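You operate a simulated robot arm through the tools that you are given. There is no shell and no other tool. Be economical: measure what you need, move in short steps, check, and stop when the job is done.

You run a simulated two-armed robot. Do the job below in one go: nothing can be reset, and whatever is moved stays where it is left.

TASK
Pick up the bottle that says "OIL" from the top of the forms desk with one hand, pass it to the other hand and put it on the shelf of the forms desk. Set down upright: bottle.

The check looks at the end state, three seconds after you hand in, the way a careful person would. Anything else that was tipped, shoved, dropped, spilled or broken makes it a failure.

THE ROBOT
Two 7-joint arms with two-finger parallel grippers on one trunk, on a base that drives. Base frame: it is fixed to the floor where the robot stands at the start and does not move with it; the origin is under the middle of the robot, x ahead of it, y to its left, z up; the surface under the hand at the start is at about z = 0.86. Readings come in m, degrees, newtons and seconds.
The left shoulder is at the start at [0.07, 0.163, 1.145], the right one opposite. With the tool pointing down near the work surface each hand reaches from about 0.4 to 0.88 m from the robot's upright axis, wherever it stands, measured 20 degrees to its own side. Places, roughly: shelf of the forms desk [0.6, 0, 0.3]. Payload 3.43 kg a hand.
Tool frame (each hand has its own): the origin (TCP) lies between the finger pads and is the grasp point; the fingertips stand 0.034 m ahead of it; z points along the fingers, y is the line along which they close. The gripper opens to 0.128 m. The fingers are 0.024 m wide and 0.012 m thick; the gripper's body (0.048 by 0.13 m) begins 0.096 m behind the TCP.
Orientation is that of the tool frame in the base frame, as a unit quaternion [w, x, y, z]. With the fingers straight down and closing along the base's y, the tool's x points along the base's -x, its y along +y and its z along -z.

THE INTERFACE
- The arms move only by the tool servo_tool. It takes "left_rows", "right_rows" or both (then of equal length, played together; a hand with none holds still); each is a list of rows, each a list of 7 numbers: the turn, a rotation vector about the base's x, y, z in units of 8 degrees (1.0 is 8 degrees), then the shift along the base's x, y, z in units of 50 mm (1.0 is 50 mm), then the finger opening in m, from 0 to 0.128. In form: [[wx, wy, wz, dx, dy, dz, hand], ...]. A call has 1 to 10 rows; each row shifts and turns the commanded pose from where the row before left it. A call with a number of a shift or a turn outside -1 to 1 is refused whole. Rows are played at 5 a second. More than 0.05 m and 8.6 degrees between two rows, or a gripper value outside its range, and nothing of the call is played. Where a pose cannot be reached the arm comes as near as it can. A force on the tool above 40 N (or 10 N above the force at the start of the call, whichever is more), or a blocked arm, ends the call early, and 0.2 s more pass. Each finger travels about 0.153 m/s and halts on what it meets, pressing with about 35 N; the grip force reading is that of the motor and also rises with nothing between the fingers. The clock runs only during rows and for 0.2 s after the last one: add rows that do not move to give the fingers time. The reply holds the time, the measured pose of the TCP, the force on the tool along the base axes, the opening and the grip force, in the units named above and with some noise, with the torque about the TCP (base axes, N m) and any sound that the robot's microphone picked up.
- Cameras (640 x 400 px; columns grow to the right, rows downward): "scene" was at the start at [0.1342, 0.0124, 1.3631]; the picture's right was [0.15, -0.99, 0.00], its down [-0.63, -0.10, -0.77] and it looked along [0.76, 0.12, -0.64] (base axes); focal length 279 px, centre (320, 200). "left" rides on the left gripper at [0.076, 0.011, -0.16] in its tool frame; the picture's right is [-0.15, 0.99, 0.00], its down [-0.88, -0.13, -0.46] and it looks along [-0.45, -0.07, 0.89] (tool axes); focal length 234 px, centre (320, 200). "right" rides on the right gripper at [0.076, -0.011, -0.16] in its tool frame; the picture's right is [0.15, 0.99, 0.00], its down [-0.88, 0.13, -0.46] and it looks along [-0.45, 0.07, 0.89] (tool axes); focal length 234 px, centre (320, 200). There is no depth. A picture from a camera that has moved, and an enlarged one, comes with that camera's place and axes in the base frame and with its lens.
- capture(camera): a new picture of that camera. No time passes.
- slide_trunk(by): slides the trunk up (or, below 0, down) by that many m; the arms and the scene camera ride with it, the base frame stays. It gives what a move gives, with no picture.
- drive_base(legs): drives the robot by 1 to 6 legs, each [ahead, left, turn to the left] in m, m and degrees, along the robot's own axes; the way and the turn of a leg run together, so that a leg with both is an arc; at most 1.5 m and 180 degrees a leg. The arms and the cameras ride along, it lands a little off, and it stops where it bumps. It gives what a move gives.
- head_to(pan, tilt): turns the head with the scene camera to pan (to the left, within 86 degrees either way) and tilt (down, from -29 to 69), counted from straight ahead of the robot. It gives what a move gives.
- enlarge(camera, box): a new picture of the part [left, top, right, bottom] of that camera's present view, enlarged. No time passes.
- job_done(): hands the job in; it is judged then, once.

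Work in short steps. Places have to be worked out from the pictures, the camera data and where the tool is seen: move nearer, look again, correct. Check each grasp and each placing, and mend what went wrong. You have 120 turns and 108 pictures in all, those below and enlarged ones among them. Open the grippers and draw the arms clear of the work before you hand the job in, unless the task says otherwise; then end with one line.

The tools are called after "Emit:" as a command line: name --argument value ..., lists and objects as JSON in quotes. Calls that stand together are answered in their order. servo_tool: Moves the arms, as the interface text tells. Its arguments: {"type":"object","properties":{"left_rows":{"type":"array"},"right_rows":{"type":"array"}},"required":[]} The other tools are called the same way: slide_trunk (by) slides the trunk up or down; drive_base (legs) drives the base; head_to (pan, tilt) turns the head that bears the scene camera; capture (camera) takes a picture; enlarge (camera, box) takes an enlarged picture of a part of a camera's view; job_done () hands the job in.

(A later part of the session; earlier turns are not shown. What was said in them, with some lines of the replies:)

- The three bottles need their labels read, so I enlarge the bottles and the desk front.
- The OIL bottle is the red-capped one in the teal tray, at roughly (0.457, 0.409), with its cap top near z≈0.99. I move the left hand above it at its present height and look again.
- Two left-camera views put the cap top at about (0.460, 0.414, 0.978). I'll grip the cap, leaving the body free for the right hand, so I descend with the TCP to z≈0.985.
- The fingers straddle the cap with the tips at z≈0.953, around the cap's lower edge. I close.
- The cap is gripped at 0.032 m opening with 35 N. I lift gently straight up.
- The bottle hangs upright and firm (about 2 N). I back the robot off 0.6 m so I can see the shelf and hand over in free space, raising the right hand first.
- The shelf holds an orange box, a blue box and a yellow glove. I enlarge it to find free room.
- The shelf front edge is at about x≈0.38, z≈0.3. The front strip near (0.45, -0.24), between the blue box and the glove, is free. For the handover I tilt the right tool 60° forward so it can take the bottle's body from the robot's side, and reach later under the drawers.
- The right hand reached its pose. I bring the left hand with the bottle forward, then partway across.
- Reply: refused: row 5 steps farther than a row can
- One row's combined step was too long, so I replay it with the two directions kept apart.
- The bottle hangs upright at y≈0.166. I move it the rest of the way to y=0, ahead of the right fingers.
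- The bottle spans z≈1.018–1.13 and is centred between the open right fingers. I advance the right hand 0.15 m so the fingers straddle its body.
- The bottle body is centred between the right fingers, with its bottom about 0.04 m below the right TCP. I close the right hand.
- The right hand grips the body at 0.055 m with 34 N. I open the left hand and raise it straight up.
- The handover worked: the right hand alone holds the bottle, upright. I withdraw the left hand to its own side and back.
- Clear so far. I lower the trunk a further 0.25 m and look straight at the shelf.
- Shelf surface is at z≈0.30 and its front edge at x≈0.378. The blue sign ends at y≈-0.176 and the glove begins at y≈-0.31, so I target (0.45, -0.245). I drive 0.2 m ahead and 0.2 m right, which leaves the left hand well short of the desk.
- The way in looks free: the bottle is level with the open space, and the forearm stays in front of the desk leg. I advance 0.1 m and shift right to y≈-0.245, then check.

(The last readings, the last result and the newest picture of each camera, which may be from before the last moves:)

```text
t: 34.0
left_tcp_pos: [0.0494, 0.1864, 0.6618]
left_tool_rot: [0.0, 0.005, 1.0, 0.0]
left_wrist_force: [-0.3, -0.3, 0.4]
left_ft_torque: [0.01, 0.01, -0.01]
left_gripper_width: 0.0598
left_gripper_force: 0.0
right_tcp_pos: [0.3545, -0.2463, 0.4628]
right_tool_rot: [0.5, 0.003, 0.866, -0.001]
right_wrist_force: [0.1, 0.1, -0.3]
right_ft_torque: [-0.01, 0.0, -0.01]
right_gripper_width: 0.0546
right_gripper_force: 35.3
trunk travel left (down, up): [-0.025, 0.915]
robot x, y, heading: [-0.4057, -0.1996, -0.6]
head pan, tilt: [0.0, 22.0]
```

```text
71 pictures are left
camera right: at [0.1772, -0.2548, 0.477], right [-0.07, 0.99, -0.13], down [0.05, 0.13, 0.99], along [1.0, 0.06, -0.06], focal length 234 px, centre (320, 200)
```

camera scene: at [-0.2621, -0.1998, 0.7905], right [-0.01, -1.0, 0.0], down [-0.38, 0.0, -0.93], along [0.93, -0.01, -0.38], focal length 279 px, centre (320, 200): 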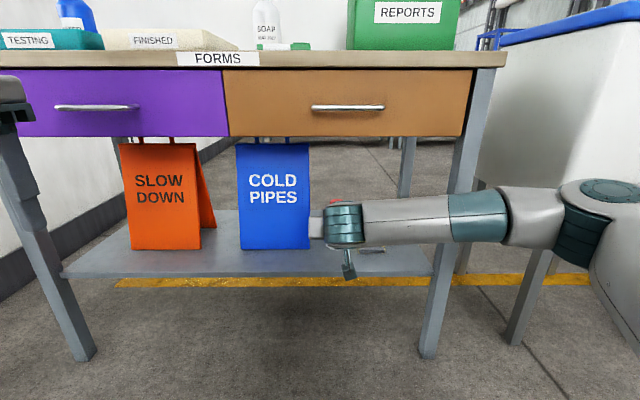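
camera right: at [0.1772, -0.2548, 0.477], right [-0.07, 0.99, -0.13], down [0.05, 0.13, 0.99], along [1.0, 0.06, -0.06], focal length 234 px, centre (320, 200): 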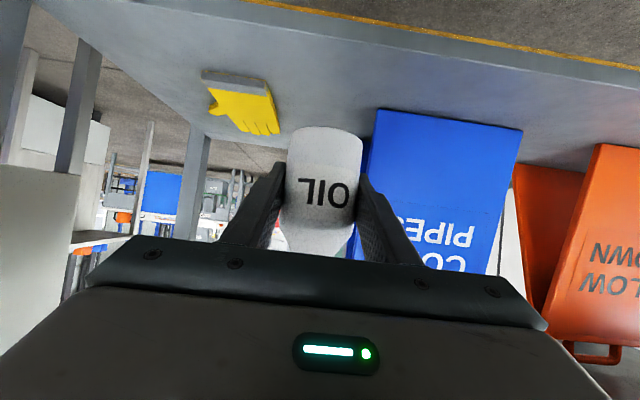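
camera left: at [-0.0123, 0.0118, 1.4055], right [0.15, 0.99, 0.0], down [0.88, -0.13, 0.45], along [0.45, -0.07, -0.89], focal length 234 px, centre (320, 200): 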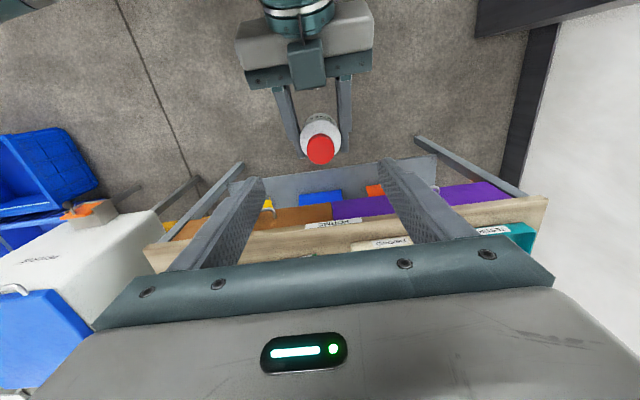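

The forearm stays at x≈0.15, well short of the leg. I advance to x≈0.45 and begin lowering to about 0.03 m above the shelf.

Emit:
servo_tool --right_rows '[[0, 0, 0, 0.6, 0, 0, 0], [0, 0, 0, 0.7, 0, 0, 0], [0, 0, 0, 0.6, 0, 0, 0], [0, 0, 0, 0, 0, -0.5, 0], [0, 0, 0, 0, 0, -0.6, 0], [0, 0, 0, 0, 0, -0.6, 0], [0, 0, 0, 0, 0, 0, 0]]'

Emit:
capture --camera "scene"

Emit:
capture --camera "right"

```text
t: 35.6
left_tcp_pos: [0.0499, 0.1877, 0.6612]
left_tool_rot: [0.0, 0.005, 1.0, 0.0]
left_wrist_force: [0.3, -0.4, 0.2]
left_ft_torque: [-0.02, -0.02, 0.02]
left_gripper_width: 0.0599
left_gripper_force: 0.0
right_tcp_pos: [0.4496, -0.2485, 0.3771]
right_tool_rot: [0.499, 0.004, 0.866, -0.002]
right_wrist_force: [-0.8, -0.2, 0.2]
right_ft_torque: [0.01, 0.04, 0.01]
right_gripper_width: 0.0547
right_gripper_force: 35.5
trunk travel left (down, up): [-0.025, 0.915]
robot x, y, heading: [-0.4054, -0.1976, -0.6]
head pan, tilt: [0.0, 22.0]
```

```text
70 pictures are left
camera scene: at [-0.262, -0.1998, 0.7905], right [-0.01, -1.0, 0.0], down [-0.38, 0.0, -0.93], along [0.93, -0.01, -0.38], focal length 279 px, centre (320, 200)
```

scene: 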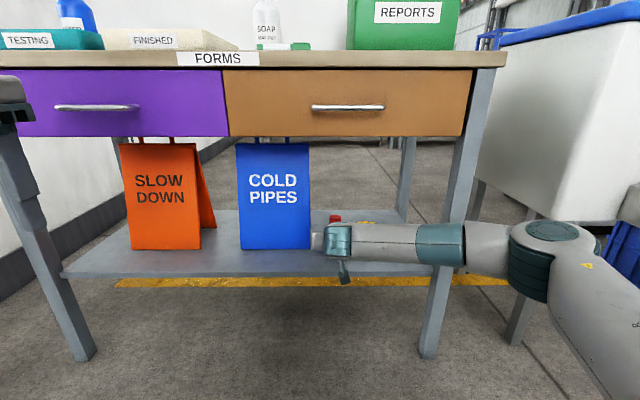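

```text
69 pictures are left
camera right: at [0.2719, -0.2573, 0.3911], right [-0.07, 0.99, -0.12], down [0.05, 0.13, 0.99], along [1.0, 0.06, -0.06], focal length 234 px, centre (320, 200)
```

right: 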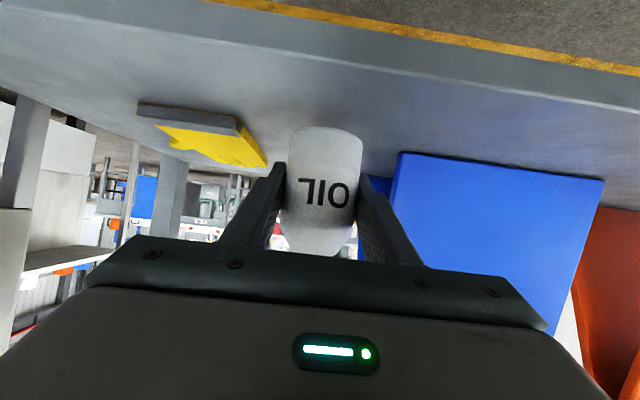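

Clear on all sides. The bottle's bottom should be about 0.035 m above the shelf, so I lower slowly until I feel contact.

Emit:
servo_tool --right_rows '[[0, 0, 0, 0, 0, -0.2, 0], [0, 0, 0, 0, 0, -0.2, 0], [0, 0, 0, 0, 0, -0.1, 0], [0, 0, 0, 0, 0, -0.04, 0], [0, 0, 0, 0, 0, -0.04, 0], [0, 0, 0, 0, 0, 0, 0]]'

Emit:
enlarge --camera "right" --box '[200, 80, 440, 230]'

```text
t: 37.0
left_tcp_pos: [0.0469, 0.1859, 0.6636]
left_tool_rot: [0.002, 0.004, 1.0, 0.001]
left_wrist_force: [-0.3, -0.2, -0.2]
left_ft_torque: [-0.02, 0.01, -0.02]
left_gripper_width: 0.06
left_gripper_force: 0.1
right_tcp_pos: [0.449, -0.2467, 0.3559]
right_tool_rot: [0.505, 0.003, 0.863, 0.001]
right_wrist_force: [6.2, 2.6, 32.2]
right_ft_torque: [0.12, -0.19, 0.0]
right_gripper_width: 0.0549
right_gripper_force: 34.5
trunk travel left (down, up): [-0.025, 0.915]
robot x, y, heading: [-0.4015, -0.1979, -0.5]
head pan, tilt: [0.0, 22.0]
```

```text
2.67 times, centred on (320, 155) of right
camera zoom: at [0.2721, -0.2555, 0.3685], right [-0.07, 0.99, -0.12], down [0.04, 0.13, 0.99], along [1.0, 0.06, -0.04], focal length 624 px, centre (320, 320)
```

zoom: 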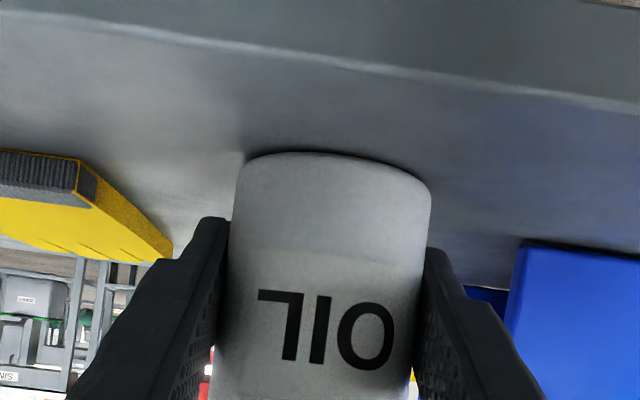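

The bottle is standing on the shelf, but pressed with 32 N. I raise the command about 6 mm to relieve it before opening.

Emit:
servo_tool --right_rows '[[0, 0, 0, 0, 0, 0.06, 0], [0, 0, 0, 0, 0, 0.06, 0], [0, 0, 0, 0, 0, 0, 0]]'

Emit:
enlarge --camera "right" --box '[200, 80, 440, 230]'

```text
t: 37.8
left_tcp_pos: [0.0494, 0.1861, 0.6634]
left_tool_rot: [0.001, 0.004, 1.0, 0.0]
left_wrist_force: [0.1, 0.4, -0.6]
left_ft_torque: [-0.03, 0.01, -0.04]
left_gripper_width: 0.06
left_gripper_force: 0.0
right_tcp_pos: [0.4472, -0.2459, 0.3573]
right_tool_rot: [0.5, 0.005, 0.866, -0.003]
right_wrist_force: [8.0, 1.3, 19.2]
right_ft_torque: [0.01, -0.71, 0.01]
right_gripper_width: 0.0547
right_gripper_force: 35.4
trunk travel left (down, up): [-0.025, 0.915]
robot x, y, heading: [-0.4022, -0.1963, -0.5]
head pan, tilt: [0.0, 22.0]
```

```text
2.67 times, centred on (320, 155) of right
camera zoom: at [0.2708, -0.2555, 0.3699], right [-0.07, 0.99, -0.13], down [0.05, 0.13, 0.99], along [1.0, 0.06, -0.05], focal length 624 px, centre (320, 320)
```

zoom: 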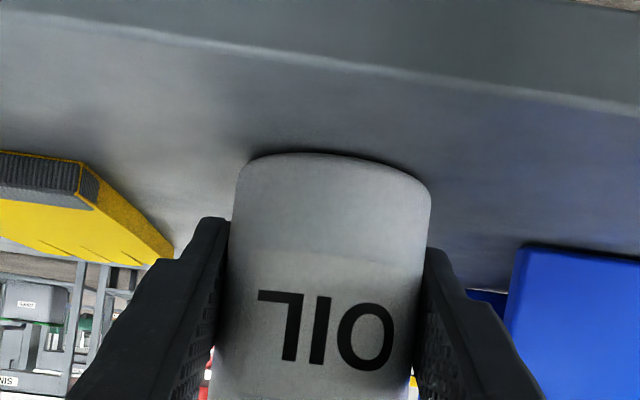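

Still 19 N; I raise another 4 mm.

Emit:
servo_tool --right_rows '[[0, 0, 0, 0, 0, 0.04, 0], [0, 0, 0, 0, 0, 0.04, 0], [0, 0, 0, 0, 0, 0, 0]]'

```text
t: 38.6
left_tcp_pos: [0.0479, 0.1857, 0.6612]
left_tool_rot: [0.0, 0.004, 1.0, 0.0]
left_wrist_force: [0.3, -0.3, -0.3]
left_ft_torque: [-0.01, 0.03, -0.02]
left_gripper_width: 0.0602
left_gripper_force: 0.0
right_tcp_pos: [0.4473, -0.2465, 0.3572]
right_tool_rot: [0.498, 0.004, 0.867, -0.002]
right_wrist_force: [-0.1, 0.0, 4.9]
right_ft_torque: [0.01, -0.16, 0.03]
right_gripper_width: 0.0548
right_gripper_force: 34.9
trunk travel left (down, up): [-0.025, 0.915]
robot x, y, heading: [-0.4071, -0.198, -0.3]
head pan, tilt: [0.0, 22.0]
```

Only light contact remains. I open the fingers gradually.

Emit:
servo_tool --right_rows '[[0, 0, 0, 0, 0, 0, 0.06], [0, 0, 0, 0, 0, 0, 0.075], [0, 0, 0, 0, 0, 0, 0.09], [0, 0, 0, 0, 0, 0, 0.1], [0, 0, 0, 0, 0, 0, 0.1]]'

Emit:
capture --camera "right"

Emit:
enlarge --camera "scene" --box '[240, 160, 440, 300]'

```text
t: 39.8
left_tcp_pos: [0.049, 0.1859, 0.6621]
left_tool_rot: [0.0, 0.004, 1.0, 0.0]
left_wrist_force: [-0.1, -0.4, 0.3]
left_ft_torque: [0.01, -0.01, -0.01]
left_gripper_width: 0.0598
left_gripper_force: 0.1
right_tcp_pos: [0.448, -0.2468, 0.3595]
right_tool_rot: [0.5, 0.003, 0.866, -0.001]
right_wrist_force: [-0.3, -0.3, -0.5]
right_ft_torque: [-0.01, -0.02, -0.01]
right_gripper_width: 0.1
right_gripper_force: 0.1
trunk travel left (down, up): [-0.025, 0.915]
robot x, y, heading: [-0.4063, -0.1983, -0.3]
head pan, tilt: [0.0, 22.0]
```

```text
66 pictures are left
camera right: at [0.2709, -0.2558, 0.3718], right [-0.07, 0.99, -0.12], down [0.05, 0.13, 0.99], along [1.0, 0.06, -0.06], focal length 234 px, centre (320, 200)
```

right: 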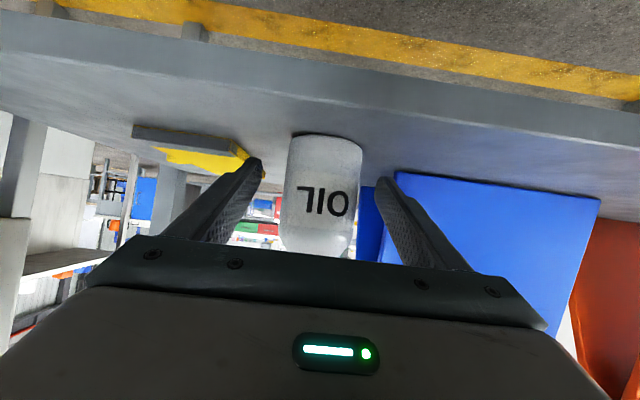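

```text
2.86 times, centred on (340, 230) of scene
camera zoom: at [-0.2623, -0.1998, 0.7906], right [-0.01, -1.0, 0.0], down [-0.37, 0.0, -0.93], along [0.93, -0.01, -0.37], focal length 797 px, centre (263, 114)
```

zoom: 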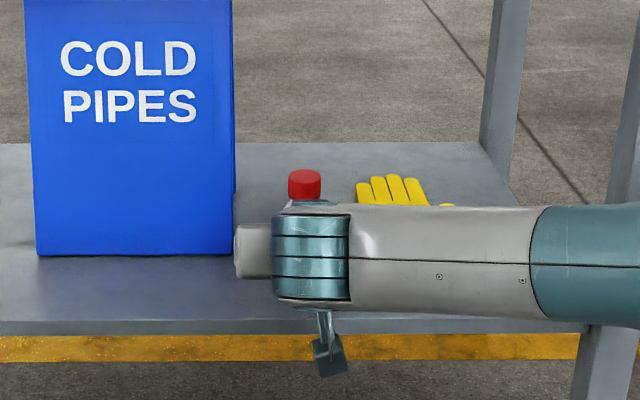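

The bottle stands upright and free. I draw the right hand straight back.

Emit:
servo_tool --right_rows '[[0, 0, 0, -0.4, 0, 0, 0.1], [0, 0, 0, -0.7, 0, 0, 0.1], [0, 0, 0, -0.8, 0, 0, 0.1], [0, 0, 0, -0.8, 0, 0, 0.1], [0, 0, 0, -0.8, 0, 0, 0.1], [0, 0, 0, -0.8, 0, 0, 0.1], [0, 0, 0, 0, 0, 0, 0.1]]'

Emit:
drive_base --legs '[[-0.25, 0, 0]]'

Emit:
capture --camera "scene"

Emit:
capture --camera "right"

```text
t: 41.4
left_tcp_pos: [0.0486, 0.1869, 0.6619]
left_tool_rot: [0.0, 0.004, 1.0, 0.0]
left_wrist_force: [0.2, 0.5, 0.2]
left_ft_torque: [-0.02, 0.03, -0.01]
left_gripper_width: 0.0596
left_gripper_force: 0.2
right_tcp_pos: [0.2342, -0.246, 0.3572]
right_tool_rot: [0.5, 0.005, 0.866, -0.002]
right_wrist_force: [-0.7, -0.7, -0.5]
right_ft_torque: [-0.01, 0.02, 0.04]
right_gripper_width: 0.1002
right_gripper_force: 0.0
trunk travel left (down, up): [-0.025, 0.915]
robot x, y, heading: [-0.4051, -0.1972, -0.6]
head pan, tilt: [0.0, 22.0]
```

```text
t: 43.3
left_tcp_pos: [-0.202, 0.1878, 0.6603]
left_tool_rot: [-0.001, 0.007, 1.0, 0.0]
left_wrist_force: [0.4, 1.2, -0.6]
left_ft_torque: [-0.01, 0.01, 0.02]
left_gripper_width: 0.06
left_gripper_force: 0.0
right_tcp_pos: [-0.0191, -0.246, 0.3569]
right_tool_rot: [0.5, 0.007, 0.866, -0.003]
right_wrist_force: [-0.7, 0.2, -1.1]
right_ft_torque: [0.0, -0.01, 0.06]
right_gripper_width: 0.1
right_gripper_force: 0.0
trunk travel left (down, up): [-0.025, 0.915]
robot x, y, heading: [-0.6562, -0.1969, -0.9]
head pan, tilt: [0.0, 22.0]
```

```text
64 pictures are left
camera scene: at [-0.5157, -0.1977, 0.7906], right [-0.01, -1.0, 0.0], down [-0.37, 0.01, -0.93], along [0.93, -0.01, -0.37], focal length 279 px, centre (320, 200)
```

scene: 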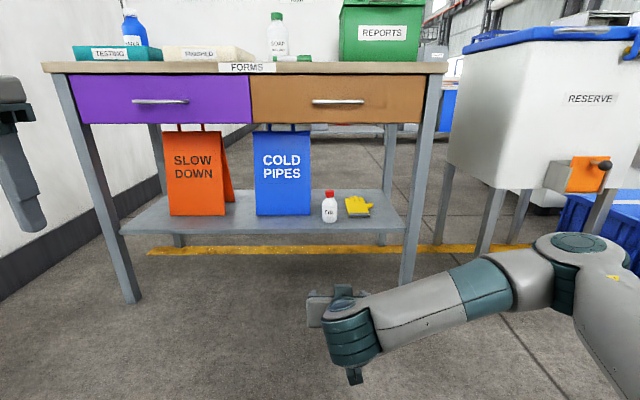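

```text
63 pictures are left
camera right: at [-0.1968, -0.2539, 0.3713], right [-0.06, 0.99, -0.12], down [0.05, 0.13, 0.99], along [1.0, 0.05, -0.06], focal length 234 px, centre (320, 200)
```

right: 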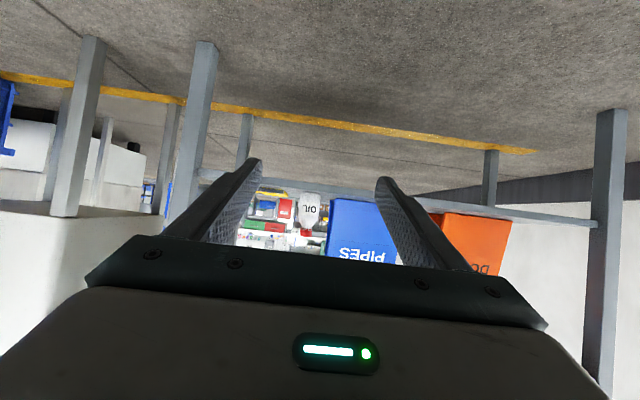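

The OIL bottle stands upright on the shelf, everything else looks undisturbed, and both hands are open and clear. I hand in.

Emit:
job_done

```text
The job is handed in.
```

The OIL bottle was picked up with the left hand, passed to the right, and now stands upright on the forms desk's shelf between the COLD PIPES sign and the glove. I saw nothing else moved.
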